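You operate a simulated robot arm through the tools that you are given. There is no shell and no other tool. Be economical: measure what you need, move in short steps, check, and stop when the job is done.

You run a simulated two-armed robot. Do the job below in one go: nothing can be reset, and whatever is moved stays where it is left.

TASK
Pick up the small carton that says "No. 34" from the top of the counter with one hand, pass it to the other hand and put it on the upper shelf of the counter. Set down upright: small carton.

Only the result counts: the job must be done as asked and must still hold three seconds after the hand-in. Knocking over, shifting, dropping, spilling or breaking anything else fails it.

THE ROBOT
Two 7-joint arms with two-finger parallel grippers on one trunk, on a base that drives. Base frame: it is fixed to the floor where the robot stands at the start and does not move with it; the origin is under the middle of the robot, x ahead of it, y to its left, z up; the surface under the hand at the start is at about z = 920. Units: mm, rad, N and s.
The left shoulder is at the start at [50, 165, 1205], the right one opposite. With the tool pointing down near the work surface each hand reaches from about 240 to 700 mm from the robot's upright axis, wherever it stands, measured 20 degrees to its own side. Places, roughly: upper shelf of the counter [700, 200, 500]. Payload 3.91 kg a hand.
Tool frame (each hand has its own): the origin (TCP) lies between the finger pads and is the grasp point; the fingertips stand 30 mm ahead of it; z points along the fingers, y is the line along which they close. The gripper opens to 110 mm. The fingers are 20 mm wide and 10 mm thick; the gripper's body (48 by 112 mm) begins 55 mm behind the TCP.
Orientation is that of the tool frame in the base frame, as [roll, pitch, yaw] about the fixed x, y, z axes, in that order (R = Rz(yaw) Ry(pitch) Rx(roll)). With the fingers straight down and closing along the base's y, the tool's x points along the base's -x, its y along +y and its z along -z.

THE INTERFACE
- The arms move only by the tool send_rows. It takes "left_commands", "right_commands" or both (then of equal length, played together; a hand with none holds still); each is a list of rows, each a list of 7 numbers: the closure, from 0 (fully open) to 1 (shut), then the shift along the tool's x, y, z in units of 30 mm (1.0 is 30 mm), then the turn, a rotation vector about the tool's x, y, z in units of 8 degrees (1.0 is 8 degrees). In form: [[grip, x, y, z, wx, wy, wz], ...]. A call has 1 to 20 rows; each row shifts and turns the commanded pose from where the row before left it, along the tool's axes as they then stand. A call with a number of a shift or a turn outside -1 to 1 is refused whole. Rows are played at 5 a second. More than 50 mm and 0.15 rad between two rows, or a gripper value outside its range, and nothing of the call is played. A pose out of reach is approached as far as the arm can. The call stops where the force on the tool passes 40 N (or 10 N more than at its start, if that is more) or the arm is blocked; 0.2 s more then pass. The fingers move at their own pace (about 45 mm/s each) and stop on an object; they squeeze with about 29 N. The grip force told is the motor's: it shows also when the fingers shut on nothing. Time passes only in rows, and 0.2 s behind the last, so rows that do not move let the fingers close. It gives the time, the measured TCP pose, the force on the tool (base axes), the opening and the grip force at its end, in the units of the frame above (readings bear some noise), with the torque about the TCP (base axes, N m) and any sound that the robot's microphone picked up, and new pictures: "views" is both (left out), scene, wrist or none (wrist: the cameras of the hands that moved).
- Cameras (640 x 400 px; columns grow to the right, rows downward): "scene" is now at [101.4, 42.8, 1369.3]; the picture's right is [0.51, -0.86, 0.00], its down [-0.55, -0.32, -0.77] and it looks along [0.67, 0.39, -0.64] (base axes); focal length 253 px, centre (320, 200). "left" rides on the left gripper at [72, -17, -103] in its tool frame; the picture's right is [0.23, 0.97, 0.00], its down [-0.76, 0.18, -0.62] and it looks along [-0.61, 0.14, 0.78] (tool axes); focal length 222 px, centre (320, 200). "right" rides on the right gripper at [72, 17, -103] in its tool frame; the picture's right is [-0.23, 0.97, 0.00], its down [-0.76, -0.18, -0.62] and it looks along [-0.61, -0.14, 0.78] (tool axes); focal length 222 px, centre (320, 200). There is no depth. A picture from a camera that has moved, and an enlarged one, comes with that camera's place and axes in the base frame and with its lens.
- slide_trunk(by): slides the trunk up (or, below 0, down) by that many mm; the arms and the scene camera ride with it, the base frame stays. It gives what a move gives, with no picture.
- roll_base(legs): drives the robot by 1 to 6 legs, each [ahead, left, turn to the left] in mm, mm and rad, along the robot's own axes; the way and the turn of a leg run together, so that a leg with both is an arc; at most 1500 mm and 3.142 rad a leg. The arms and the cameras ride along, it lands a little off, and it stops where it bumps. It gives what a move gives, and a new picture of the scene camera.
- pan_tilt(pan, tilt): turns the head with the scene camera to pan (to the left, within 1.396 rad either way) and tilt (down, from -0.506 to 1.204), counted from straight ahead of the robot. It gives what a move gives, and a new picture of the scene camera.
- close_up(camera, box): a new picture of the part [left, top, right, bottom] of that camera's present view, enlarged. The clock stands still meanwhile.
- finish_job(): hands the job in; it is judged then, once.

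Go step by step. Nothing tells you exact positions but the pictures and the camera data: compare them with the known pose of the tool, close in by small moves and look again before you grip or let go. The budget is 120 turns and 260 pictures, counting those below and the enlarged ones. Unless the task says otherwise, let go and move clear before handing in.

The tools are called after ">>>" as name(argument=value, ...) on one line, values as JSON. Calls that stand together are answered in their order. send_rows: Moves the arms, as the interface text tells. Its arguments: {"type":"object","properties":{"left_commands":{"type":"array","items":{"type":"array","items":{"type":"number"}}},"right_commands":{"type":"array","items":{"type":"array","items":{"type":"number"}}},"views":{"type":"string","enum":["both","scene","wrist","none"]}},"required":[]} The other tools are called the same way: slide_trunk (by) slides the trunk up or down; roll_base (legs) drives the base; pan_tilt (pan, tilt) turns the head that bears the scene camera; close_up (camera, box) takes an enlarged picture of a part of a camera's view; finish_job () hands the job in.

At the start:

```text
clock: 0.0
left_tool_pos: [229.5, 266.7, 1180.7]
left_ee_rot: [-3.141, 0.0, 3.141]
left_ft_force: [-0.1, 0.1, 0.1]
left_moment: [-0.01, -0.02, 0.01]
left_opening: 110.3
left_grasp_force: 0.0
right_tool_pos: [349.5, 46.7, 1154.8]
right_ee_rot: [-3.141, 0.0, 3.14]
right_ft_force: [1.1, 1.1, -1.4]
right_moment: [-0.03, 0.01, 0.03]
right_opening: 109.8
right_grasp_force: 0.1
trunk travel left (down, up): [-425.0, 78.0]
robot x, y, heading: [0.3, -1.4, 0.0]
head pan, tilt: [0.532, 0.688]
```

scene: 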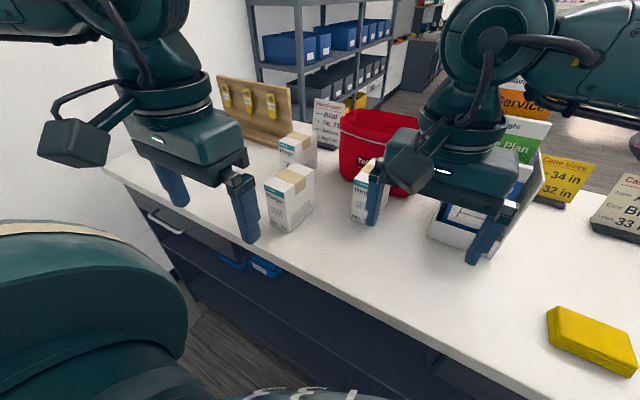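
right: 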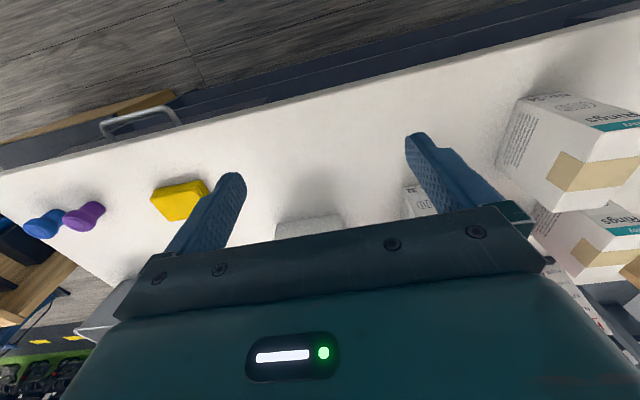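
left: 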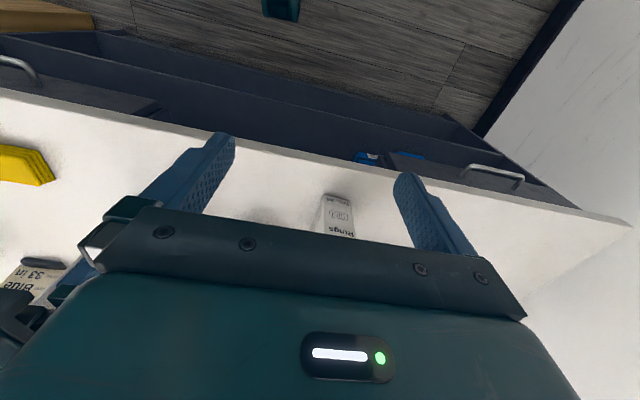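

I see three or more small cartons on the counter near the grippers; I need to read their numbers first, so I take close-ups.

>>> close_up(camera="scene", box=[240, 110, 400, 250])

>>> close_up(camera="right", box=[480, 70, 640, 290])

```text
2.86 times, centred on (320, 180) of scene
camera zoom: at [101.4, 42.8, 1369.3], right [0.51, -0.86, 0.0], down [-0.55, -0.32, -0.77], along [0.67, 0.39, -0.64], focal length 723 px, centre (320, 257)
```

zoom: 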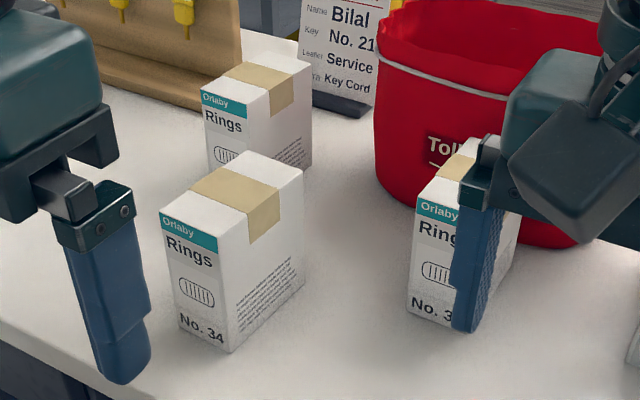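

```text
1.82 times, centred on (560, 180) of right
camera zoom: at [275.7, 64.1, 1257.9], right [0.23, 0.97, 0.0], down [0.76, -0.18, 0.62], along [0.61, -0.14, -0.78], focal length 404 px, centre (-116, 236)
```

zoom: 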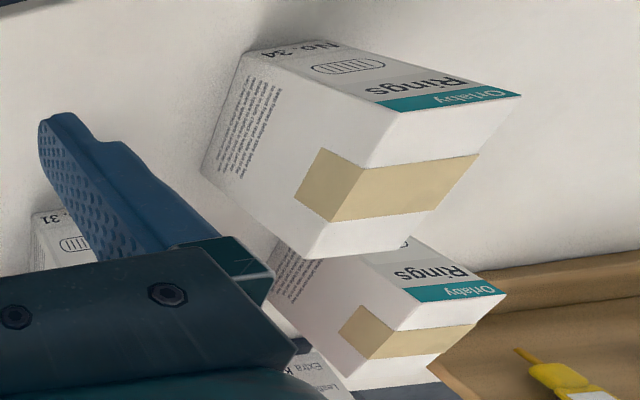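

The No. 34 carton is the middle one, about x 425–528, y 314–371, top z≈1043, nearly axis-aligned. Before planning the placing hand, I look down at the shelf under the counter.

>>> pan_tilt(pan=0.3, tilt=1.15)

>>> close_up(camera="left", box=[0, 0, 640, 400])

```text
clock: 0.9
left_tool_pos: [230.5, 267.4, 1181.0]
left_ee_rot: [-3.142, 0.0, -3.141]
left_ft_force: [-0.3, 0.0, 0.1]
left_moment: [0.0, -0.01, 0.01]
left_opening: 110.0
left_grasp_force: 0.1
right_tool_pos: [348.3, 46.8, 1154.6]
right_ee_rot: [-3.141, 0.0, -3.141]
right_ft_force: [-1.0, 0.2, -0.7]
right_moment: [-0.03, 0.04, -0.04]
right_opening: 109.9
right_grasp_force: 0.0
trunk travel left (down, up): [-425.0, 78.0]
robot x, y, heading: [1.4, -2.3, 0.001]
head pan, tilt: [0.3, 1.15]
camera scene: at [84.7, 17.2, 1335.3], right [0.3, -0.96, 0.0], down [-0.87, -0.27, -0.41], along [0.39, 0.12, -0.91], focal length 253 px, centre (320, 200)
```

scene: 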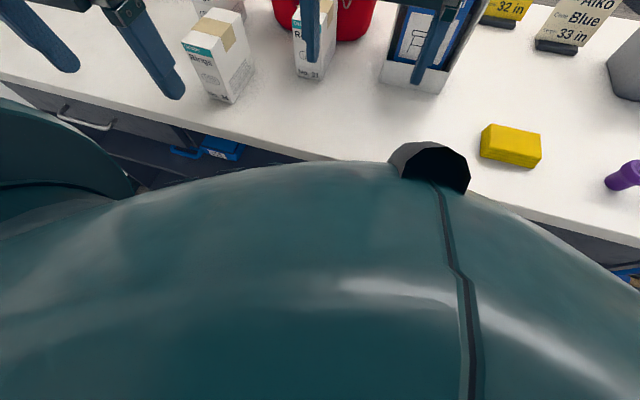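

```text
1.00 times, centred on (320, 200) of left (not enlarged: the box is as wide or as high as the picture)
camera zoom: at [157.5, 251.3, 1284.5], right [-0.23, 0.97, 0.0], down [0.76, 0.18, 0.62], along [0.61, 0.14, -0.78], focal length 222 px, centre (320, 200)
```

zoom: 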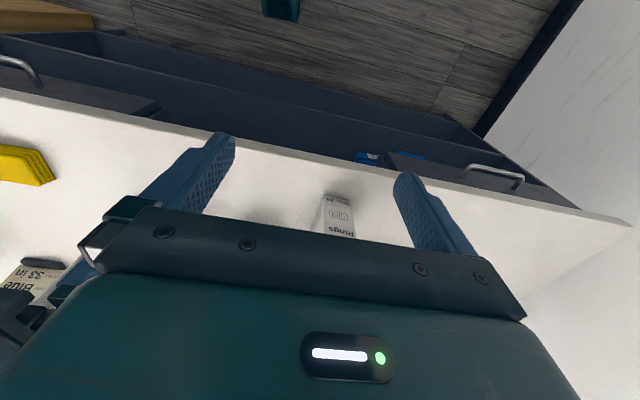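

The shelf is hidden by the robot itself, so I back off to look into the counter's front.

>>> roll_base(legs=[[-800, 0, 0]])

>>> slide_trunk(by=-400)

>>> pan_tilt(pan=0.0, tilt=0.35)

```text
clock: 4.2
left_tool_pos: [-368.1, 267.2, 1181.0]
left_ee_rot: [-3.141, -0.002, 3.141]
left_ft_force: [0.3, 0.0, 0.0]
left_moment: [0.0, 0.06, -0.01]
left_opening: 110.1
left_grasp_force: 0.1
right_tool_pos: [-249.9, 47.0, 1154.8]
right_ee_rot: [3.142, -0.001, -3.137]
right_ft_force: [0.0, 0.4, -0.5]
right_moment: [0.0, 0.05, -0.02]
right_opening: 110.1
right_grasp_force: 0.0
trunk travel left (down, up): [-425.0, 78.0]
robot x, y, heading: [-599.7, 1.3, 0.003]
head pan, tilt: [0.3, 1.15]
stopped in leg 1: the robot was blocked; the commanded pose is now the measured one
camera scene: at [-512.8, 16.9, 1335.0], right [0.3, -0.95, 0.0], down [-0.87, -0.27, -0.41], along [0.39, 0.12, -0.91], focal length 253 px, centre (320, 200)
```

scene: 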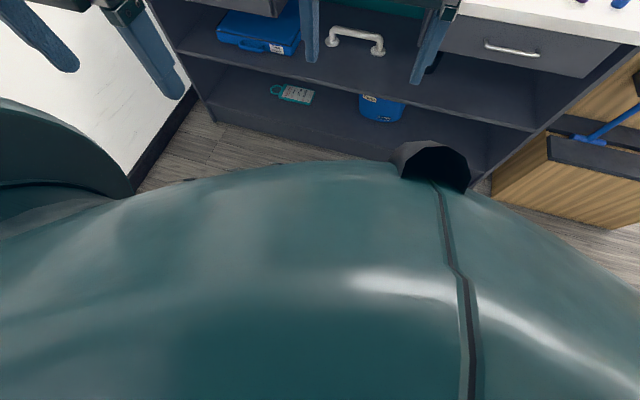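

```text
clock: 8.0
left_tool_pos: [-370.4, 267.0, 780.0]
left_ee_rot: [3.141, 0.0, 3.14]
left_ft_force: [0.4, 1.2, -0.2]
left_moment: [0.01, 0.02, 0.01]
left_opening: 110.0
left_grasp_force: 0.1
right_tool_pos: [-250.8, 47.7, 755.7]
right_ee_rot: [3.14, 0.003, -3.139]
right_ft_force: [0.3, -0.1, 0.9]
right_moment: [-0.03, -0.01, -0.01]
right_opening: 110.0
right_grasp_force: 0.1
trunk travel left (down, up): [-25.0, 478.0]
robot x, y, heading: [-595.8, -2.8, -0.004]
head pan, tilt: [0.3, 1.15]
```

```text
clock: 9.1
left_tool_pos: [-371.5, 266.7, 779.9]
left_ee_rot: [3.141, -0.001, 3.14]
left_ft_force: [0.6, -0.3, 0.1]
left_moment: [-0.01, 0.01, -0.01]
left_opening: 109.9
left_grasp_force: 0.1
right_tool_pos: [-250.9, 47.7, 756.5]
right_ee_rot: [3.139, 0.002, -3.136]
right_ft_force: [0.4, -0.3, 0.3]
right_moment: [0.0, -0.03, 0.01]
right_opening: 109.9
right_grasp_force: 0.1
trunk travel left (down, up): [-25.0, 478.0]
robot x, y, heading: [-599.4, 1.8, 0.006]
head pan, tilt: [0.0, 0.351]
camera scene: at [-479.0, -0.7, 999.7], right [0.0, -1.0, 0.0], down [-0.34, 0.0, -0.94], along [0.94, 0.0, -0.34], focal length 253 px, centre (320, 200)
```

scene: 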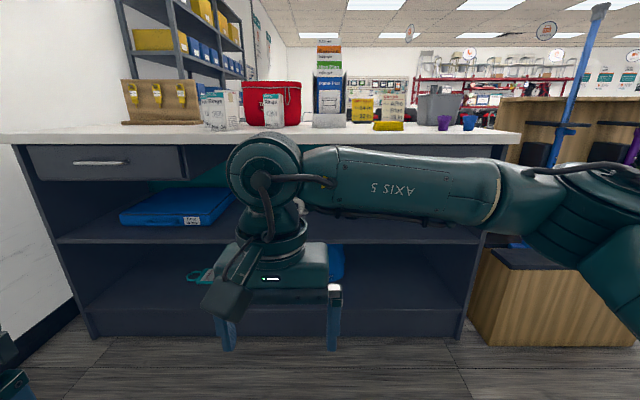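

The upper shelf runs below the drawers, with a blue case on the left; the right arm blocks the middle. I shift that arm to the right and look again.

>>> send_rows(right_commands=[[0, 0, -1, 0, 0, 0, 0], [0, 0, -1, 0, 0, 0, 0], [0, 0, -1, 0, 0, 0, 0], [0, 0, -1, 0, 0, 0, 0], [0, 0, -1, 0, 0, 0, 0], [0, 0, -1, 0, 0, 0, 0], [0, 0, -1, 0, 0, 0, 0], [0, 0, -1, 0, 0, 0, 0], [0, 0, -1, 0, 0, 0, 0], [0, 0, -1, 0, 0, 0, 0], [0, 0, -1, 0, 0, 0, 0], [0, 0, -1, 0, 0, 0, 0]], views="scene")

```text
clock: 11.7
left_tool_pos: [-369.7, 266.2, 780.5]
left_ee_rot: [3.141, 0.0, -3.141]
left_ft_force: [-0.1, 0.5, 0.0]
left_moment: [-0.01, 0.01, -0.01]
left_opening: 110.2
left_grasp_force: 0.1
right_tool_pos: [-248.1, -311.4, 756.3]
right_ee_rot: [3.139, 0.002, -3.136]
right_ft_force: [1.3, -0.3, 0.4]
right_moment: [0.0, 0.01, 0.02]
right_opening: 109.6
right_grasp_force: 0.0
trunk travel left (down, up): [-25.0, 478.0]
robot x, y, heading: [-599.5, -3.3, 0.002]
head pan, tilt: [0.0, 0.351]
camera scene: at [-478.9, -0.7, 999.7], right [0.0, -1.0, 0.0], down [-0.34, 0.0, -0.94], along [0.94, 0.0, -0.34], focal length 253 px, centre (320, 200)
```

scene: 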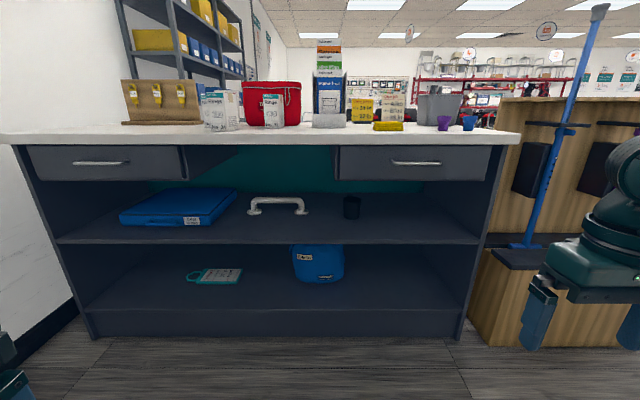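

Layout is clear: the shelf is at about z≈530, its front edge near x≈370, with free space in front of the grab bar at y≈50–250. Plan: the right hand picks from above by the front part of the carton, the left hand takes it from the rear, then places it. First raise, recentre the right hand, and drive up to the carton.

>>> slide_trunk(by=430)

>>> send_rows(right_commands=[[0, 0, 1, 0, 0, 0, 0], [0, 0, 1, 0, 0, 0, 0], [0, 0, 1, 0, 0, 0, 0], [0, 0, 1, 0, 0, 0, 0], [0, 0, 1, 0, 0, 0, 0], [0, 0, 1, 0, 0, 0, 0], [0, 0, 1, 0, 0, 0, 0], [0, 0, 1, 0, 0, 0, 0], [0, 0, 1, 0, 0, 0, 0]], views="none")

>>> roll_base(legs=[[0, 380, 0], [600, 0, 0]])

>>> pan_tilt(pan=0, tilt=0.75)

>>> close_up(camera="right", box=[0, 0, 640, 400])

```text
refused: 430 is not a number from -400 to 400
```

```text
clock: 13.7
left_tool_pos: [-369.6, 266.2, 780.3]
left_ee_rot: [3.139, 0.001, -3.14]
left_ft_force: [-0.4, -0.1, 1.3]
left_moment: [0.0, -0.01, -0.01]
left_opening: 109.7
left_grasp_force: 0.1
right_tool_pos: [-250.5, -43.0, 754.0]
right_ee_rot: [-3.141, 0.001, -3.138]
right_ft_force: [0.4, -0.6, 0.7]
right_moment: [0.01, -0.02, -0.01]
right_opening: 110.0
right_grasp_force: 0.0
trunk travel left (down, up): [-25.0, 478.0]
robot x, y, heading: [-599.2, -3.1, -0.0]
head pan, tilt: [0.0, 0.351]
```

```text
clock: 20.4
left_tool_pos: [193.6, 655.6, 782.3]
left_ee_rot: [3.14, 0.007, -3.131]
left_ft_force: [0.4, -0.2, -0.7]
left_moment: [-0.01, 0.01, 0.07]
left_opening: 110.0
left_grasp_force: 0.1
right_tool_pos: [308.1, 346.7, 753.1]
right_ee_rot: [-3.131, 0.015, -3.091]
right_ft_force: [0.3, 0.1, -0.7]
right_moment: [-0.01, -0.02, 0.02]
right_opening: 110.0
right_grasp_force: 0.1
trunk travel left (down, up): [-25.0, 478.0]
robot x, y, heading: [-32.3, 387.7, 0.01]
head pan, tilt: [0.0, 0.351]
stopped in leg 2: the robot was blocked; the commanded pose is now the measured one
camera scene: at [87.0, 388.1, 1000.7], right [0.01, -1.0, 0.0], down [-0.34, 0.0, -0.94], along [0.94, 0.01, -0.34], focal length 253 px, centre (320, 200)
```

scene: 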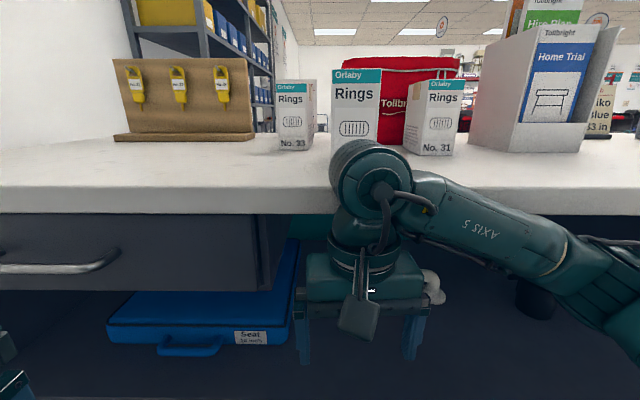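

```text
clock: 21.2
left_tool_pos: [193.7, 656.7, 783.3]
left_ee_rot: [3.14, 0.008, -3.131]
left_ft_force: [-0.5, 0.1, -0.4]
left_moment: [0.0, -0.01, 0.02]
left_opening: 109.9
left_grasp_force: 0.1
right_tool_pos: [308.7, 347.7, 752.2]
right_ee_rot: [-3.132, 0.014, -3.088]
right_ft_force: [-1.0, 0.1, -0.5]
right_moment: [0.04, 0.0, -0.02]
right_opening: 110.2
right_grasp_force: 0.0
trunk travel left (down, up): [-25.0, 478.0]
robot x, y, heading: [-28.7, 387.1, 0.009]
head pan, tilt: [0.0, 0.75]
camera scene: at [76.4, 387.7, 964.9], right [0.01, -1.0, 0.0], down [-0.68, -0.01, -0.74], along [0.74, 0.01, -0.68], focal length 253 px, centre (320, 200)
```

scene: 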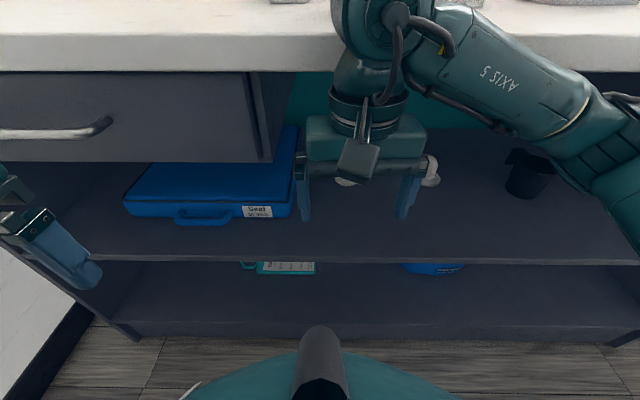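

```text
1.00 times, centred on (320, 200) of right (not enlarged: the box is as wide or as high as the picture)
camera zoom: at [231.5, 362.6, 853.8], right [0.18, 0.98, -0.01], down [0.76, -0.13, 0.64], along [0.62, -0.12, -0.77], focal length 222 px, centre (320, 200)
```

zoom: 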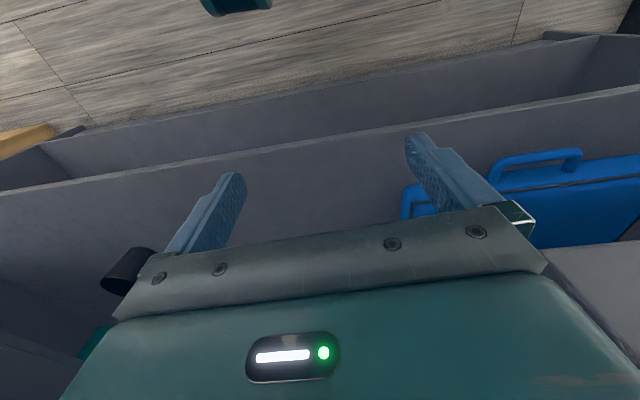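

The trunk rise was refused, so the right wrist stopped against the counter edge while low. I back off, check, and raise the trunk.

>>> roll_base(legs=[[-400, 0, 0]])

>>> slide_trunk(by=400)

>>> pan_tilt(pan=0, tilt=0.6)

```text
clock: 23.8
left_tool_pos: [-216.1, 652.3, 781.0]
left_ee_rot: [3.141, 0.0, -3.126]
left_ft_force: [0.1, -0.2, -0.1]
left_moment: [-0.03, 0.02, 0.01]
left_opening: 110.0
left_grasp_force: 0.0
right_tool_pos: [-100.1, 343.4, 749.8]
right_ee_rot: [-3.13, 0.005, -3.09]
right_ft_force: [0.2, -0.7, 0.9]
right_moment: [0.0, 0.01, 0.0]
right_opening: 110.1
right_grasp_force: 0.1
trunk travel left (down, up): [-25.0, 478.0]
robot x, y, heading: [-444.9, 383.7, 0.015]
head pan, tilt: [0.0, 0.75]
camera scene: at [-331.5, 383.1, 964.1], right [0.02, -1.0, 0.0], down [-0.68, -0.01, -0.73], along [0.73, 0.01, -0.68], focal length 253 px, centre (320, 200)
```

scene: 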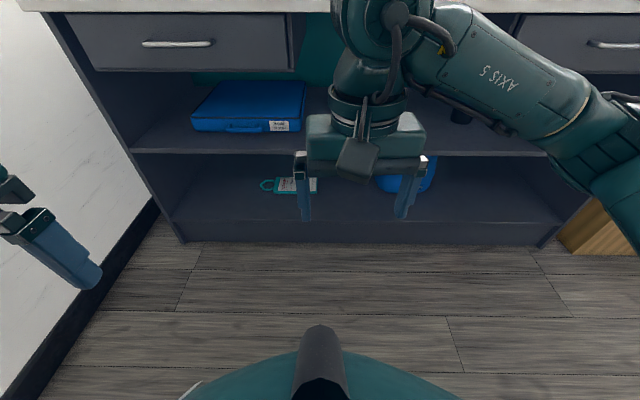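

```text
clock: 27.6
left_tool_pos: [-216.2, 652.4, 1180.9]
left_ee_rot: [3.14, 0.001, -3.126]
left_ft_force: [0.2, 0.1, -0.1]
left_moment: [-0.04, -0.06, 0.01]
left_opening: 110.1
left_grasp_force: 0.0
right_tool_pos: [-102.2, 345.2, 1149.1]
right_ee_rot: [-3.129, 0.004, -3.089]
right_ft_force: [0.0, 0.2, -0.6]
right_moment: [-0.02, 0.01, -0.02]
right_opening: 110.2
right_grasp_force: 0.0
trunk travel left (down, up): [-425.0, 78.0]
robot x, y, heading: [-439.9, 381.5, 0.018]
head pan, tilt: [0.0, 0.75]
```

```text
clock: 28.3
left_tool_pos: [-215.7, 651.9, 1181.4]
left_ee_rot: [3.141, -0.001, -3.129]
left_ft_force: [0.4, 1.1, -0.3]
left_moment: [0.01, -0.03, -0.02]
left_opening: 109.9
left_grasp_force: 0.1
right_tool_pos: [-101.4, 344.4, 1148.8]
right_ee_rot: [-3.129, 0.003, -3.09]
right_ft_force: [-0.1, -1.2, -0.9]
right_moment: [0.0, 0.02, 0.01]
right_opening: 109.8
right_grasp_force: 0.0
trunk travel left (down, up): [-425.0, 78.0]
robot x, y, heading: [-438.4, 384.8, 0.013]
head pan, tilt: [0.0, 0.6]
camera scene: at [-326.0, 383.2, 1376.9], right [0.02, -1.0, 0.0], down [-0.57, -0.01, -0.82], along [0.82, 0.01, -0.57], focal length 253 px, centre (320, 200)
```

scene: 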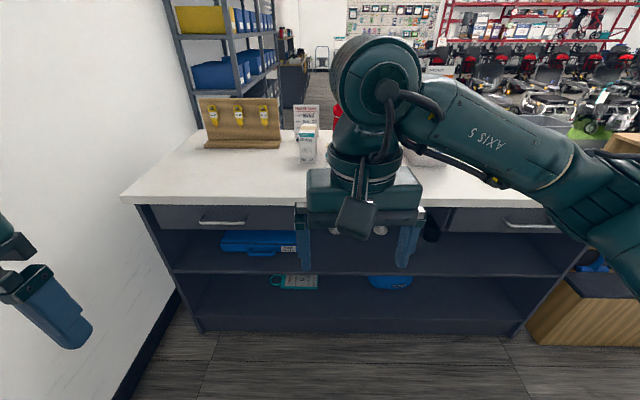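

Everything looks intact. Now drive forward with the arms above the counter.

>>> roll_base(legs=[[430, 0, -0.014]])

>>> close_up(camera="right", box=[0, 0, 640, 400])

```text
clock: 30.9
left_tool_pos: [215.2, 653.5, 1180.4]
left_ee_rot: [3.141, -0.001, -3.14]
left_ft_force: [-0.4, 0.0, 0.0]
left_moment: [0.02, 0.01, 0.01]
left_opening: 109.8
left_grasp_force: 0.0
right_tool_pos: [327.2, 343.0, 1150.2]
right_ee_rot: [-3.132, 0.003, -3.1]
right_ft_force: [-0.6, -0.4, -0.4]
right_moment: [0.02, -0.01, 0.03]
right_opening: 110.0
right_grasp_force: 0.0
trunk travel left (down, up): [-425.0, 78.0]
robot x, y, heading: [-14.4, 384.1, 0.0]
head pan, tilt: [0.0, 0.6]
camera scene: at [103.0, 385.9, 1376.9], right [0.0, -1.0, 0.0], down [-0.57, 0.0, -0.82], along [0.82, 0.0, -0.57], focal length 253 px, centre (320, 200)
```

scene: 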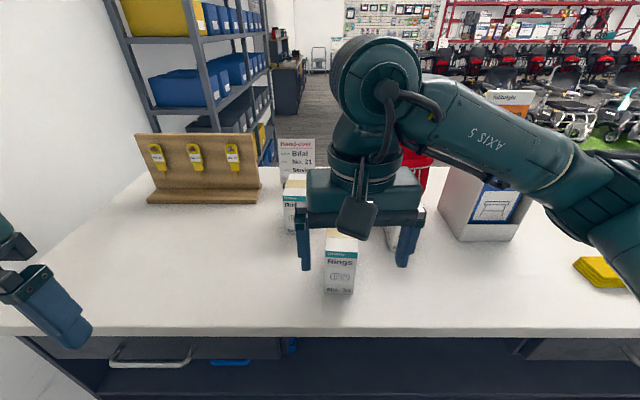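

```text
1.00 times, centred on (320, 200) of right (not enlarged: the box is as wide or as high as the picture)
camera zoom: at [252.4, 359.4, 1251.9], right [0.19, 0.98, -0.01], down [0.77, -0.14, 0.63], along [0.62, -0.13, -0.78], focal length 222 px, centre (320, 200)
```

zoom: 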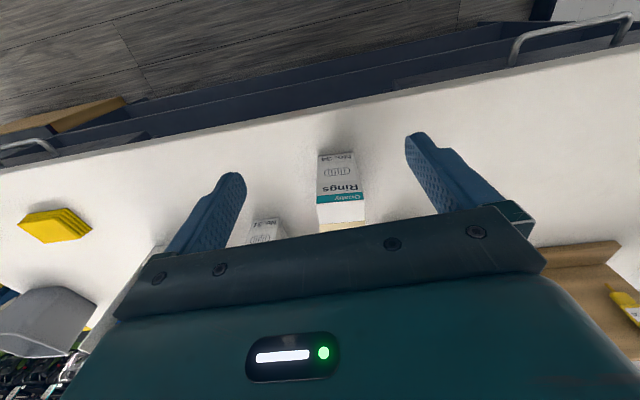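

The No. 34 carton is between the fingers' line ahead. I zoom in to measure its position and yaw.

>>> close_up(camera="right", box=[272, 140, 400, 220])

>>> close_up(camera="scene", box=[280, 220, 408, 300])

```text
5.00 times, centred on (336, 180) of right
camera zoom: at [252.4, 359.4, 1251.9], right [0.19, 0.98, -0.01], down [0.77, -0.14, 0.63], along [0.62, -0.13, -0.78], focal length 1111 px, centre (240, 300)
```

zoom: 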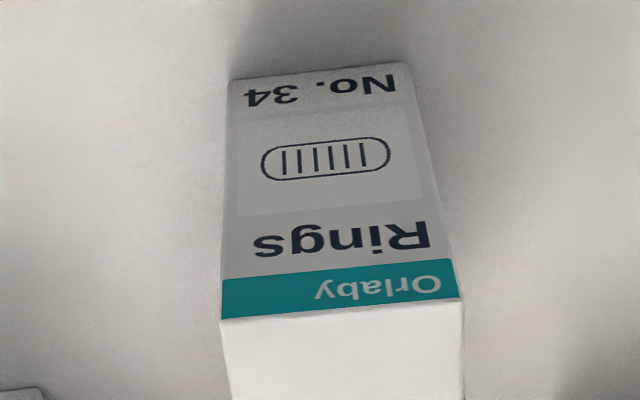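

```text
5.00 times, centred on (344, 260) of scene
camera zoom: at [103.0, 385.9, 1376.9], right [0.0, -1.0, 0.0], down [-0.57, 0.0, -0.82], along [0.82, 0.0, -0.57], focal length 1266 px, centre (200, -100)
```

zoom: 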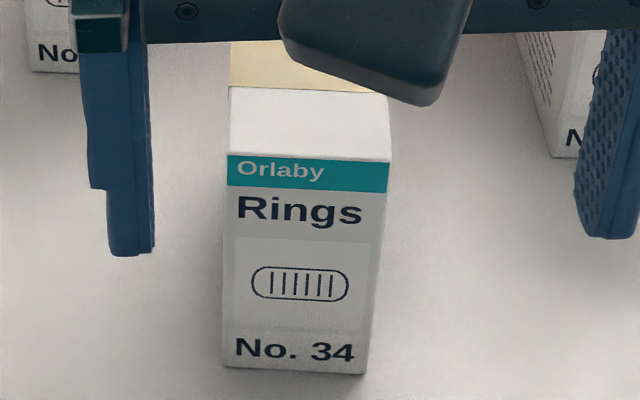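

Carton front face is at x≈421, y 318–377, top z≈1044, yawed about −0.06 rad. I align the right hand's yaw and move it above the front part of the carton.

>>> send_rows(right_commands=[[0, 0, 0, 0, 0, 0, 0.716], [0, -0.824, 0.07, 0, 0, 0, 0], [0, -0.824, 0.07, 0, 0, 0, 0], [0, -0.824, 0.07, 0, 0, 0, 0], [0, -0.824, 0.07, 0, 0, 0, 0], [0, -0.824, 0.07, 0, 0, 0, 0]])

```text
clock: 32.4
left_tool_pos: [215.3, 653.5, 1181.4]
left_ee_rot: [3.141, -0.001, -3.14]
left_ft_force: [0.1, 0.1, 0.1]
left_moment: [-0.01, 0.0, 0.04]
left_opening: 110.1
left_grasp_force: 0.0
right_tool_pos: [450.7, 347.6, 1149.6]
right_ee_rot: [-3.132, 0.007, 3.081]
right_ft_force: [0.8, 0.1, -0.5]
right_moment: [0.02, 0.03, 0.0]
right_opening: 109.9
right_grasp_force: 0.0
trunk travel left (down, up): [-425.0, 78.0]
robot x, y, heading: [-11.7, 386.1, 0.003]
head pan, tilt: [0.0, 0.6]
camera scene: at [102.7, 385.9, 1376.9], right [0.0, -1.0, 0.0], down [-0.57, 0.0, -0.82], along [0.82, 0.0, -0.57], focal length 253 px, centre (320, 200)
camera right: at [378.4, 369.7, 1253.6], right [0.29, 0.96, -0.01], down [0.75, -0.22, 0.63], along [0.6, -0.19, -0.78], focal length 222 px, centre (320, 200)
```

scene: 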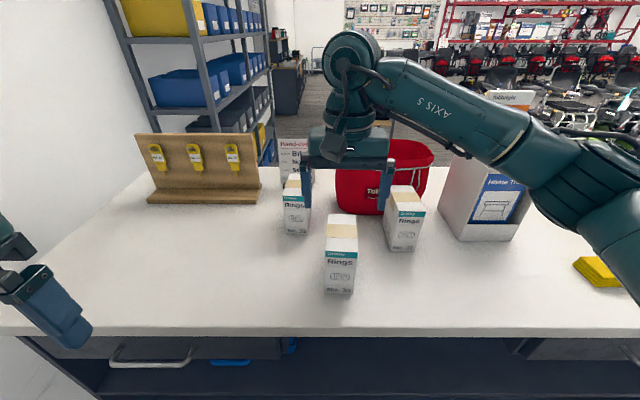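
right: 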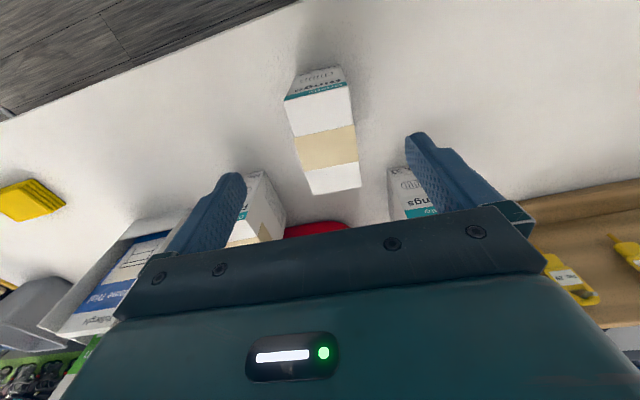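

The carton lies centred under the fingers. Descend 130 mm to the grasp height.

>>> send_rows(right_commands=[[0, 0, 0, 0.87, 0, 0, 0], [0, 0, 0, 0.87, 0, 0, 0], [0, 0, 0, 0.87, 0, 0, 0], [0, 0, 0, 0.87, 0, 0, 0], [0, 0, 0, 0.85, 0, 0, 0], [0, 0, 0, 0, 0, 0, 0]])

```text
clock: 33.8
left_tool_pos: [214.4, 653.1, 1181.2]
left_ee_rot: [-3.141, -0.001, -3.14]
left_ft_force: [-0.2, 0.0, -0.2]
left_moment: [-0.01, 0.01, 0.0]
left_opening: 109.8
left_grasp_force: 0.0
right_tool_pos: [451.0, 346.5, 1018.2]
right_ee_rot: [-3.13, 0.005, 3.08]
right_ft_force: [0.1, -0.2, -0.5]
right_moment: [0.0, 0.03, 0.04]
right_opening: 109.9
right_grasp_force: 0.1
trunk travel left (down, up): [-425.0, 78.0]
robot x, y, heading: [-16.3, 388.5, -0.001]
head pan, tilt: [0.0, 0.6]
camera scene: at [102.4, 385.9, 1377.0], right [0.0, -1.0, 0.0], down [-0.56, 0.0, -0.83], along [0.83, 0.0, -0.56], focal length 253 px, centre (320, 200)
camera right: at [377.8, 368.9, 1120.9], right [0.29, 0.96, -0.01], down [0.75, -0.22, 0.63], along [0.6, -0.19, -0.78], focal length 222 px, centre (320, 200)
```

scene: 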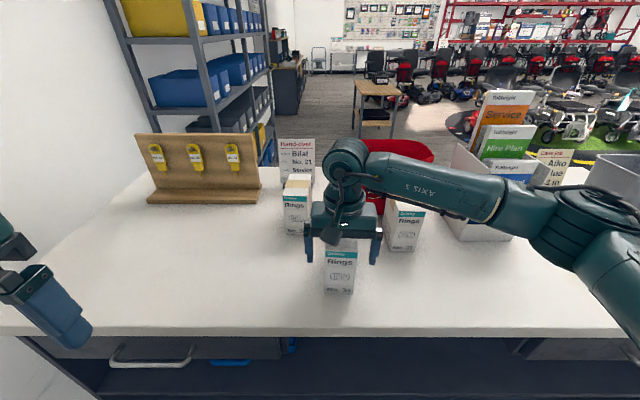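
right: 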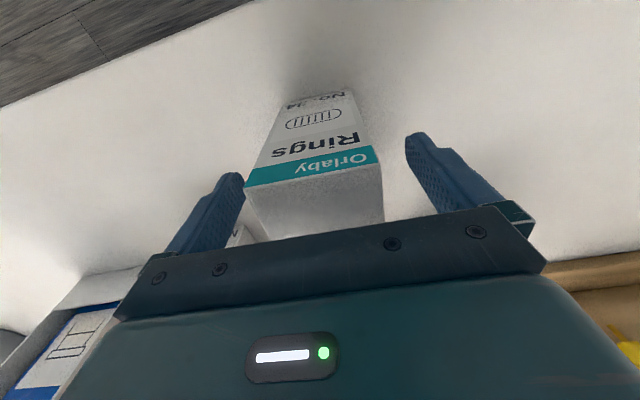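

The fingers straddle the carton. Close and let the grip settle.

>>> send_rows(right_commands=[[1, 0, 0, 0, 0, 0, 0], [1, 0, 0, 0, 0, 0, 0], [1, 0, 0, 0, 0, 0, 0], [1, 0, 0, 0, 0, 0, 0], [1, 0, 0, 0, 0, 0, 0], [1, 0, 0, 0, 0, 0, 0]], views="wrist")

```text
clock: 35.1
left_tool_pos: [214.4, 653.7, 1182.1]
left_ee_rot: [3.141, 0.001, -3.14]
left_ft_force: [0.1, -0.5, -0.2]
left_moment: [0.0, -0.03, -0.02]
left_opening: 110.4
left_grasp_force: 0.0
right_tool_pos: [451.2, 346.5, 1019.6]
right_ee_rot: [-3.133, 0.006, 3.082]
right_ft_force: [1.0, 0.5, 0.7]
right_moment: [0.21, 0.02, 0.03]
right_opening: 59.8
right_grasp_force: 28.7
trunk travel left (down, up): [-425.0, 78.0]
robot x, y, heading: [-11.3, 385.7, 0.003]
head pan, tilt: [0.0, 0.6]
camera right: at [377.9, 369.2, 1121.3], right [0.29, 0.96, -0.01], down [0.75, -0.22, 0.63], along [0.6, -0.19, -0.78], focal length 222 px, centre (320, 200)
```

right: 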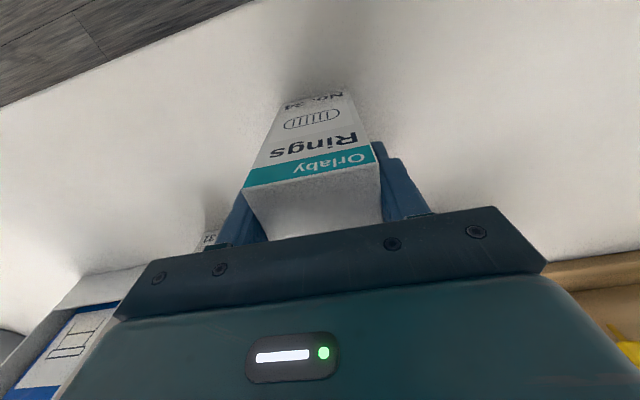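

Gripped at 60 mm. Lift straight up.

>>> send_rows(right_commands=[[1, 0, 0, -0.3, 0, 0, 0], [1, 0, 0, -0.6, 0, 0, 0], [1, 0, 0, -0.9, 0, 0, 0], [1, 0, 0, -0.9, 0, 0, 0], [1, 0, 0, -0.9, 0, 0, 0], [1, 0, 0, -0.9, 0, 0, 0], [1, 0, 0, 0, 0, 0, 0]])

```text
clock: 36.8
left_tool_pos: [216.1, 652.9, 1180.9]
left_ee_rot: [3.139, 0.0, -3.14]
left_ft_force: [-0.1, 0.4, 0.2]
left_moment: [0.02, 0.0, 0.0]
left_opening: 110.2
left_grasp_force: 0.0
right_tool_pos: [452.4, 345.8, 1155.1]
right_ee_rot: [-3.131, 0.007, 3.08]
right_ft_force: [0.3, 0.4, -1.6]
right_moment: [0.01, 0.1, -0.02]
right_opening: 59.8
right_grasp_force: 28.6
trunk travel left (down, up): [-425.0, 78.0]
robot x, y, heading: [-15.3, 382.5, 0.003]
head pan, tilt: [0.0, 0.6]
camera scene: at [102.8, 385.7, 1376.9], right [0.0, -1.0, 0.0], down [-0.57, 0.0, -0.82], along [0.82, 0.0, -0.57], focal length 253 px, centre (320, 200)
camera right: at [379.6, 368.7, 1257.4], right [0.29, 0.96, -0.01], down [0.75, -0.22, 0.63], along [0.6, -0.19, -0.78], focal length 222 px, centre (320, 200)
```

scene: 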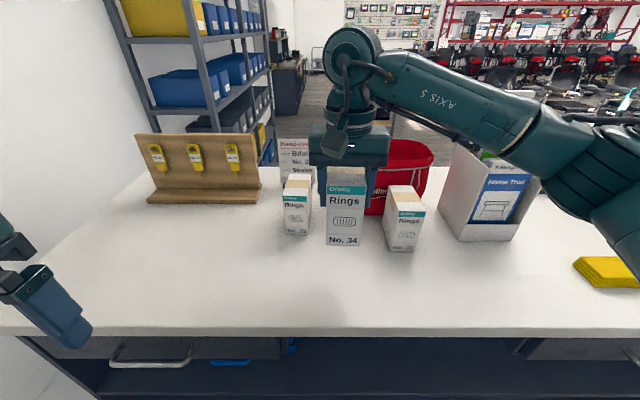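
right: 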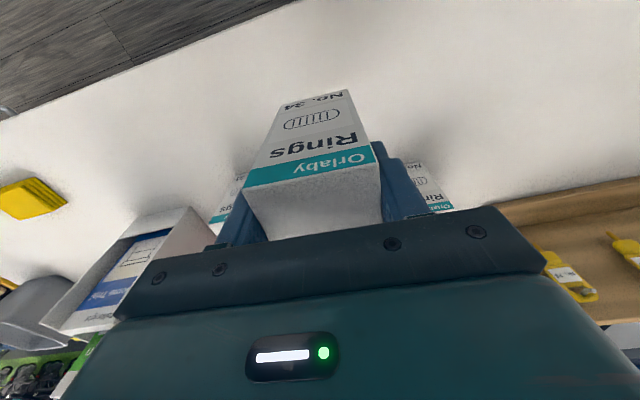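

Carton is held upright. I back away from the counter and shift right so the handover happens in free space.

>>> roll_base(legs=[[-440, 0, 0], [0, -320, 0]])

>>> send_rows(right_commands=[[1, 0.5, 0, 0, 0, 0, -0.94], [1, 0.5, 0, 0, 0, 0, -0.94], [1, 0, 0, 0, 0, 0, -0.94], [1, 0, 0, 0, 0, 0, -0.94], [1, 0, 0, 0, 0, 0, -0.94], [1, 0, 0, 0, 0, 0, -0.94], [1, 0, 0, 0, 0, 0, -0.94], [1, 0, 0, 0, 0, 0, -0.94], [1, 0, 0, 0, 0, 0, -0.94], [1, 0, 0, 0, 0, 0, -0.94], [1, 0, 0, 0, 0, 0, -0.94]], left_commands=[[0, 0, 0.5, 0, 0, 0, 0.94], [0, 0, 0, 0, 0, 0, 0.94], [0, 0, 0, 0, 0, 0, 0.94], [0, 0, 0, 0, 0, 0, 0.94], [0, 0, 0, 0, 0, 0, 0.94], [0, 0, 0, 0, 0, 0, 0.94], [0, 0, 0, 0, 0, 0, 0.94], [0, 0, 0, 0, 0, 0, 0.94], [0, 0, 0, 0, 0, 0, 0.94], [0, 0, 0, 0, 0, 0, 0.94], [0, 0, 0, 0, 0, 0, 0.94]], views="scene")

```text
clock: 42.4
left_tool_pos: [-212.1, 326.4, 1180.2]
left_ee_rot: [-3.141, 0.0, 3.138]
left_ft_force: [-0.4, -0.1, 0.4]
left_moment: [0.01, -0.03, 0.0]
left_opening: 110.0
left_grasp_force: 0.0
right_tool_pos: [22.4, 17.9, 1156.3]
right_ee_rot: [-3.135, 0.006, 3.076]
right_ft_force: [-0.1, -0.9, -1.8]
right_moment: [0.02, 0.03, -0.01]
right_opening: 59.9
right_grasp_force: 29.0
trunk travel left (down, up): [-425.0, 78.0]
robot x, y, heading: [-444.5, 60.4, -0.002]
head pan, tilt: [0.0, 0.6]
camera scene: at [-326.6, 58.9, 1377.0], right [0.0, -1.0, 0.0], down [-0.57, 0.0, -0.82], along [0.82, 0.0, -0.57], focal length 253 px, centre (320, 200)
```

scene: 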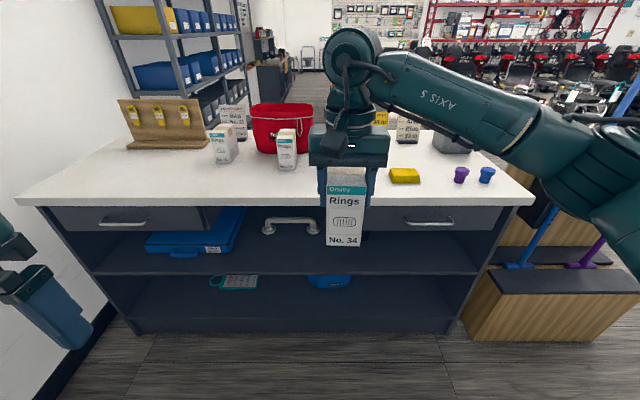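

```text
clock: 44.8
left_tool_pos: [-238.3, 291.1, 1196.8]
left_ee_rot: [3.133, -0.016, 1.75]
left_ft_force: [22.9, 10.7, -8.6]
left_moment: [-0.07, -0.34, -0.69]
left_opening: 97.8
left_grasp_force: 0.0
left hand out of reach, approached as far as the arm can: row 9, 10, 11
right_tool_pos: [-5.9, 16.6, 1154.7]
right_ee_rot: [-3.134, -0.008, -1.957]
right_ft_force: [-0.1, -0.1, -1.7]
right_moment: [-0.05, 0.0, -0.01]
right_opening: 59.7
right_grasp_force: 28.9
right hand out of reach, approached as far as the arm can: row 10, 11
trunk travel left (down, up): [-425.0, 78.0]
robot x, y, heading: [-444.0, 56.5, -0.002]
head pan, tilt: [0.0, 0.6]
camera scene: at [-326.6, 58.5, 1376.9], right [0.0, -1.0, 0.0], down [-0.57, 0.0, -0.83], along [0.83, 0.0, -0.57], focal length 253 px, centre (320, 200)
```

scene: 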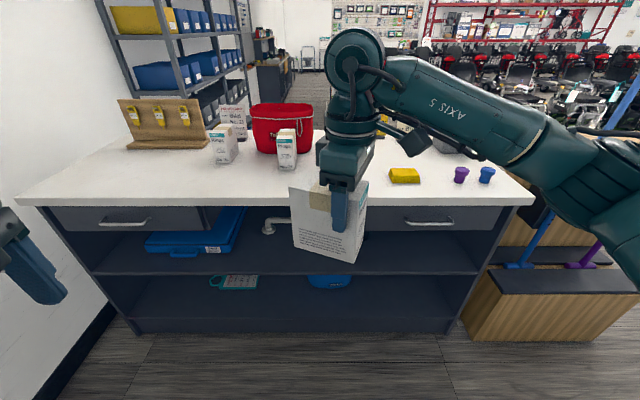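

The left finger was pressing on the robot's own body and the right wrist ran out at 68°. I move the left hand forward and outward to free it.

>>> send_rows(left_commands=[[0, 0.3, 1, 0, 0, 0, 0], [0, 0.7, 1, 0, 0, 0, 0], [0, 0.7, 1, 0, 0, 0, 0], [0, 0.7, 1, 0, 0, 0, 0], [0, 0.7, 1, 0, 0, 0, 0], [0, 0.7, 0, 0, 0, 0, 0]], views="scene")

```text
clock: 46.2
left_tool_pos: [-223.8, 291.3, 1225.7]
left_ee_rot: [3.14, -0.013, 1.751]
left_ft_force: [-0.4, -1.2, 0.1]
left_moment: [0.0, 0.05, 0.01]
left_opening: 110.1
left_grasp_force: 0.0
left hand out of reach, approached as far as the arm can: row 1, 2, 3, 4, 5, 6
right_tool_pos: [-6.7, 17.6, 1154.3]
right_ee_rot: [-3.134, -0.009, -1.96]
right_ft_force: [0.0, 0.4, -2.9]
right_moment: [-0.06, 0.02, 0.01]
right_opening: 59.9
right_grasp_force: 29.1
trunk travel left (down, up): [-425.0, 78.0]
robot x, y, heading: [-443.5, 59.0, 0.001]
head pan, tilt: [0.0, 0.6]
camera scene: at [-327.0, 59.5, 1377.0], right [0.0, -1.0, 0.0], down [-0.56, 0.0, -0.83], along [0.83, 0.0, -0.56], focal length 253 px, centre (320, 200)
```

scene: 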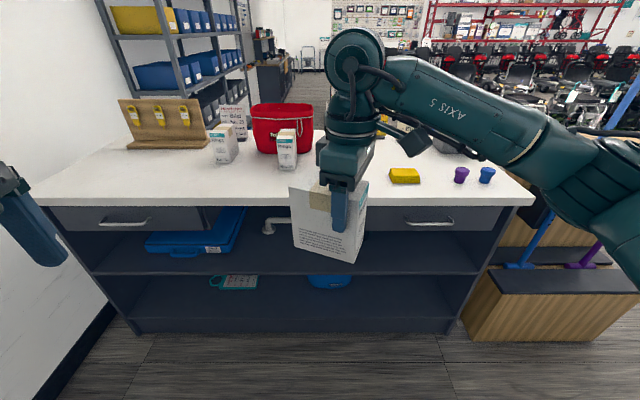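

The left wrist is at its own joint limit; I turn its yaw part of the way back and look where it goes.

>>> send_rows(left_commands=[[0, 0, 0, 0, 0, 0, -0.94], [0, 0, 0, 0, 0, 0, -0.94], [0, 0, 0, 0, 0, 0, -0.94], [0, 0, 0, 0, 0, 0, -0.94], [0, 0, 0, 0, 0, 0, -0.94], [0, 0, 0, 0, 0, 0, -0.94], [0, 0, 0, 0, 0, 0, 0]], views="scene")

```text
clock: 47.8
left_tool_pos: [-225.1, 292.0, 1225.1]
left_ee_rot: [3.13, -0.006, 2.538]
left_ft_force: [-0.6, -0.1, 0.1]
left_moment: [-0.01, -0.01, 0.02]
left_opening: 109.8
left_grasp_force: 0.0
right_tool_pos: [-5.9, 18.2, 1154.3]
right_ee_rot: [-3.133, -0.008, -1.961]
right_ft_force: [-0.7, 0.1, -2.7]
right_moment: [-0.06, 0.04, 0.03]
right_opening: 59.9
right_grasp_force: 28.7
trunk travel left (down, up): [-425.0, 78.0]
robot x, y, heading: [-446.1, 59.4, 0.0]
head pan, tilt: [0.0, 0.6]
camera scene: at [-326.5, 59.2, 1376.9], right [0.0, -1.0, 0.0], down [-0.57, 0.0, -0.82], along [0.82, 0.0, -0.57], focal length 253 px, centre (320, 200)
```

scene: 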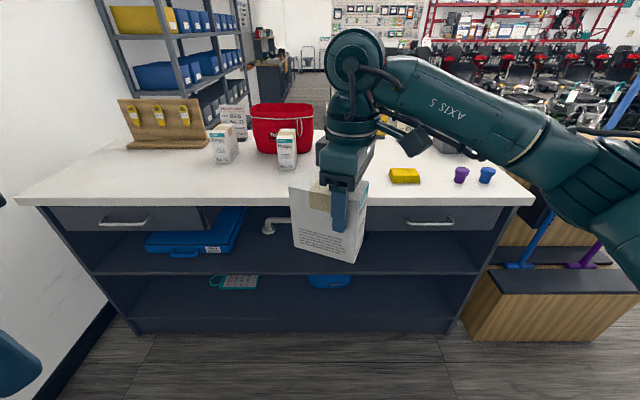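

The commanded pose resets to the measured one, good. New plan: the left hand takes the carton low from its front (label) side, pointing forward-right. I move the left hand forward/out and tilt it up to near-horizontal.

>>> send_rows(left_commands=[[0, -0.22, 0.96, 0.5, 0, 0, 0], [0, -0.22, 0.96, 0.5, 0, 0, 0], [0, -0.22, 0.96, 0.5, 0, 0, 0], [0, -0.22, 0.96, 0.5, 0, 0, 0], [0, -0.22, 0.96, 0.5, 0, 0, 0], [0, 0, 0, 0, 0, -0.97, 0], [0, 0, 0, 0, 0, -0.97, 0], [0, 0, 0, 0, 0, -0.97, 0], [0, 0, 0, 0, 0, -0.97, 0], [0, 0, 0, 0, 0, -0.97, 0], [0, 0, 0, 0, 0, -0.97, 0], [0, 0, 0, 0, 0, -0.97, 0], [0, 0, 0, 0, 0, -0.97, 0], [0, 0, 0, 0, 0, -0.97, 0]], right_commands=[[1, 0, 0, 0, 0, 0, 0.94], [1, 0, 0, 0, 0, 0, 0.94], [1, 0, 0, 0, 0, 0, 0.94], [1, 0, 0, 0, 0, 0, 0.94], [1, 0, 0, 0, 0, 0, 0.94], [1, 0, 0, 0, 0, 0, 0.94], [1, 0, 0, 0, 0, 0, 0.94], [1, 0, 0, 0, 0, 0, 0.94], [1, 0, 0, 0, 0, 0, 0.94], [1, 0, 0, 0, 0, 0, 0.94], [1, 0, 0, 0, 0, 0, 0.94], [1, 0, 0, 0, 0, 0, 0.94], [1, 0, 0, 0, 0, 0, 0.94], [1, 0, 0, 0, 0, 0, 0]], views="scene")

>>> pan_tilt(pan=0.5, tilt=0.6)

```text
clock: 50.8
left_tool_pos: [-144.1, 371.1, 1225.3]
left_ee_rot: [3.12, 1.211, 2.514]
left_ft_force: [-0.3, 0.8, -0.1]
left_moment: [0.02, -0.02, 0.0]
left_opening: 110.3
left_grasp_force: 0.0
left hand out of reach, approached as far as the arm can: row 10, 11, 12, 13, 14
right_tool_pos: [-7.0, 18.2, 1155.3]
right_ee_rot: [-3.134, 0.009, 2.614]
right_ft_force: [-0.1, -0.8, -2.4]
right_moment: [0.03, 0.04, 0.01]
right_opening: 59.8
right_grasp_force: 29.1
trunk travel left (down, up): [-425.0, 78.0]
robot x, y, heading: [-442.0, 57.2, 0.0]
head pan, tilt: [0.0, 0.6]
camera scene: at [-326.7, 59.1, 1377.0], right [0.0, -1.0, 0.0], down [-0.56, 0.0, -0.83], along [0.83, 0.0, -0.56], focal length 253 px, centre (320, 200)
```

scene: 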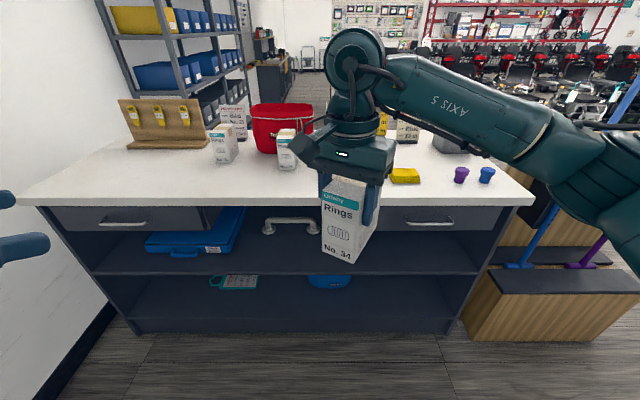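

```text
clock: 51.7
left_tool_pos: [-143.8, 371.6, 1225.7]
left_ee_rot: [3.12, 1.208, 2.516]
left_ft_force: [0.9, 0.0, 0.2]
left_moment: [-0.01, -0.02, -0.02]
left_opening: 109.8
left_grasp_force: 0.0
right_tool_pos: [-7.5, 19.3, 1155.1]
right_ee_rot: [-3.134, 0.009, 2.615]
right_ft_force: [0.8, -0.7, -3.2]
right_moment: [0.04, 0.02, 0.01]
right_opening: 60.2
right_grasp_force: 28.8
trunk travel left (down, up): [-425.0, 78.0]
robot x, y, heading: [-442.8, 59.8, 0.004]
head pan, tilt: [0.499, 0.6]
camera scene: at [-337.3, 101.4, 1377.0], right [0.48, -0.88, 0.0], down [-0.5, -0.27, -0.82], along [0.73, 0.39, -0.57], focal length 253 px, centre (320, 200)
```

scene: 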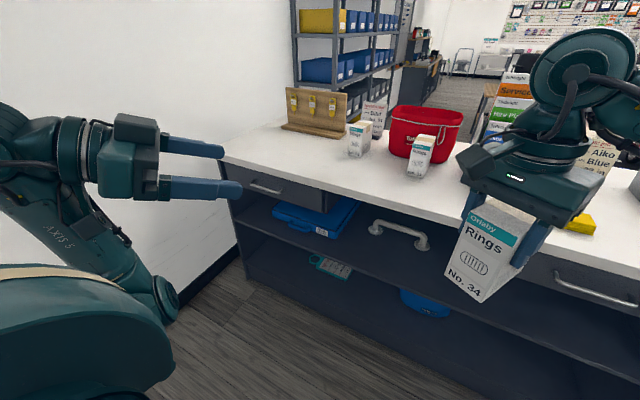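

The left hand now points forward-right at 21° below horizontal, which suits the handover. I bring the carton left, forward and up so both arms have room, and yaw it the last 6°.

>>> send_rows(right_commands=[[1, 0.23, 0.9, -0.55, 0, 0, 0], [1, 0.23, 0.9, -0.55, 0, 0, 0], [1, 0.23, 0.9, -0.55, 0, 0, 0], [1, 0.23, 0.9, -0.55, 0, 0, 0], [1, 0.23, 0.9, -0.55, 0, 0, 0], [1, 0.23, 0.9, -0.55, 0, 0, 0], [1, 0, 0, 0, 0, 0, 0.71], [1, 0, 0, 0, 0, 0, 0]], views="scene")

```text
clock: 53.5
left_tool_pos: [-144.0, 372.7, 1224.1]
left_ee_rot: [3.121, 1.211, 2.517]
left_ft_force: [-1.1, 0.3, 0.1]
left_moment: [-0.01, -0.02, 0.0]
left_opening: 109.7
left_grasp_force: 0.1
right_tool_pos: [35.7, 181.2, 1250.6]
right_ee_rot: [-3.136, 0.011, 2.518]
right_ft_force: [0.1, -0.3, -2.5]
right_moment: [0.01, 0.03, 0.0]
right_opening: 59.7
right_grasp_force: 28.7
trunk travel left (down, up): [-425.0, 78.0]
robot x, y, heading: [-443.5, 57.9, -0.005]
head pan, tilt: [0.499, 0.6]
camera scene: at [-337.5, 101.9, 1377.0], right [0.48, -0.88, 0.0], down [-0.5, -0.27, -0.82], along [0.72, 0.39, -0.57], focal length 253 px, centre (320, 200)
```

scene: 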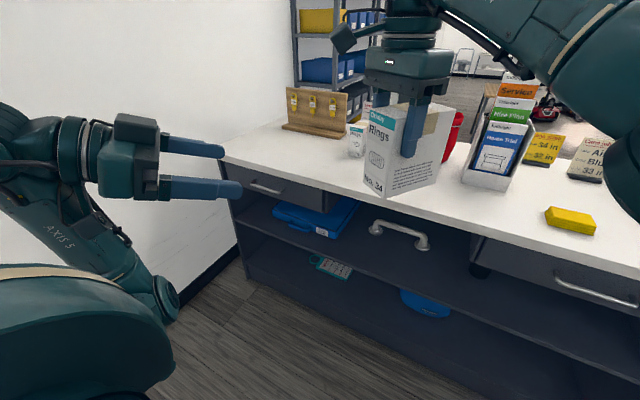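

Yaws match. Now the left hand goes to a pre-grasp point about 140 mm back along its pointing line from the target (35, 182, 1197).

>>> send_rows(left_commands=[[0, -0.43, -0.334, 0.72, 0, 0, 0], [0, -0.43, -0.334, 0.72, 0, 0, 0], [0, -0.43, -0.334, 0.72, 0, 0, 0], [0, -0.43, -0.334, 0.72, 0, 0, 0], [0, -0.43, -0.334, 0.72, 0, 0, 0], [0, 0, 0, 0, 0, 0, 0]])

```text
clock: 54.9
left_tool_pos: [-65.3, 269.9, 1253.0]
left_ee_rot: [3.115, 1.213, 2.511]
left_ft_force: [0.1, -0.3, 0.4]
left_moment: [-0.01, -0.01, 0.01]
left_opening: 110.1
left_grasp_force: 0.1
left hand out of reach, approached as far as the arm can: row 1, 2
right_tool_pos: [36.1, 181.0, 1252.2]
right_ee_rot: [-3.137, 0.012, 2.519]
right_ft_force: [-0.8, 0.2, -2.4]
right_moment: [0.01, 0.01, 0.02]
right_opening: 59.9
right_grasp_force: 29.2
trunk travel left (down, up): [-425.0, 78.0]
robot x, y, heading: [-441.0, 62.2, -0.003]
head pan, tilt: [0.499, 0.6]
camera scene: at [-337.3, 101.7, 1376.9], right [0.48, -0.88, 0.0], down [-0.5, -0.27, -0.82], along [0.72, 0.39, -0.57], focal length 253 px, centre (320, 200)
camera left: at [-174.9, 326.9, 1222.1], right [0.49, 0.85, -0.2], down [-0.16, 0.32, 0.93], along [0.86, -0.42, 0.3], focal length 222 px, centre (320, 200)
```

scene: 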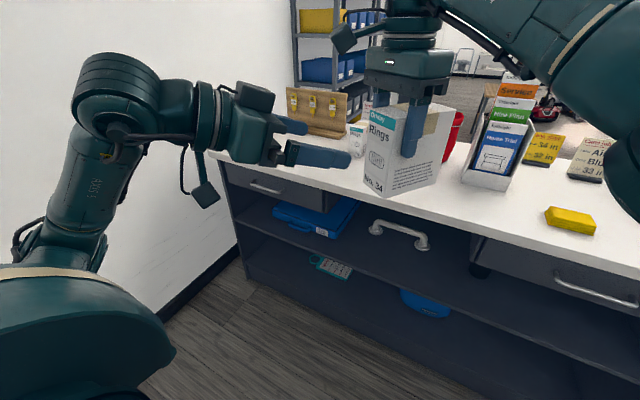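
left: 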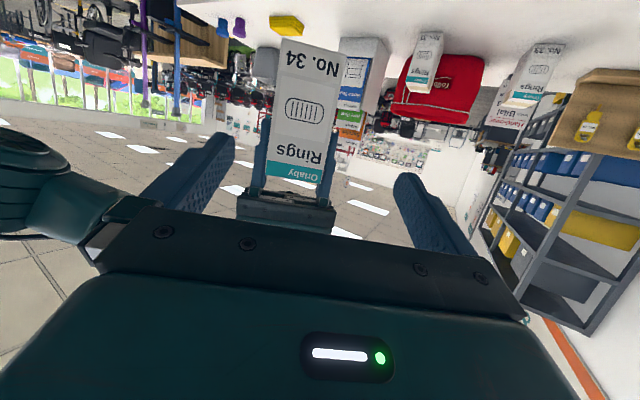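

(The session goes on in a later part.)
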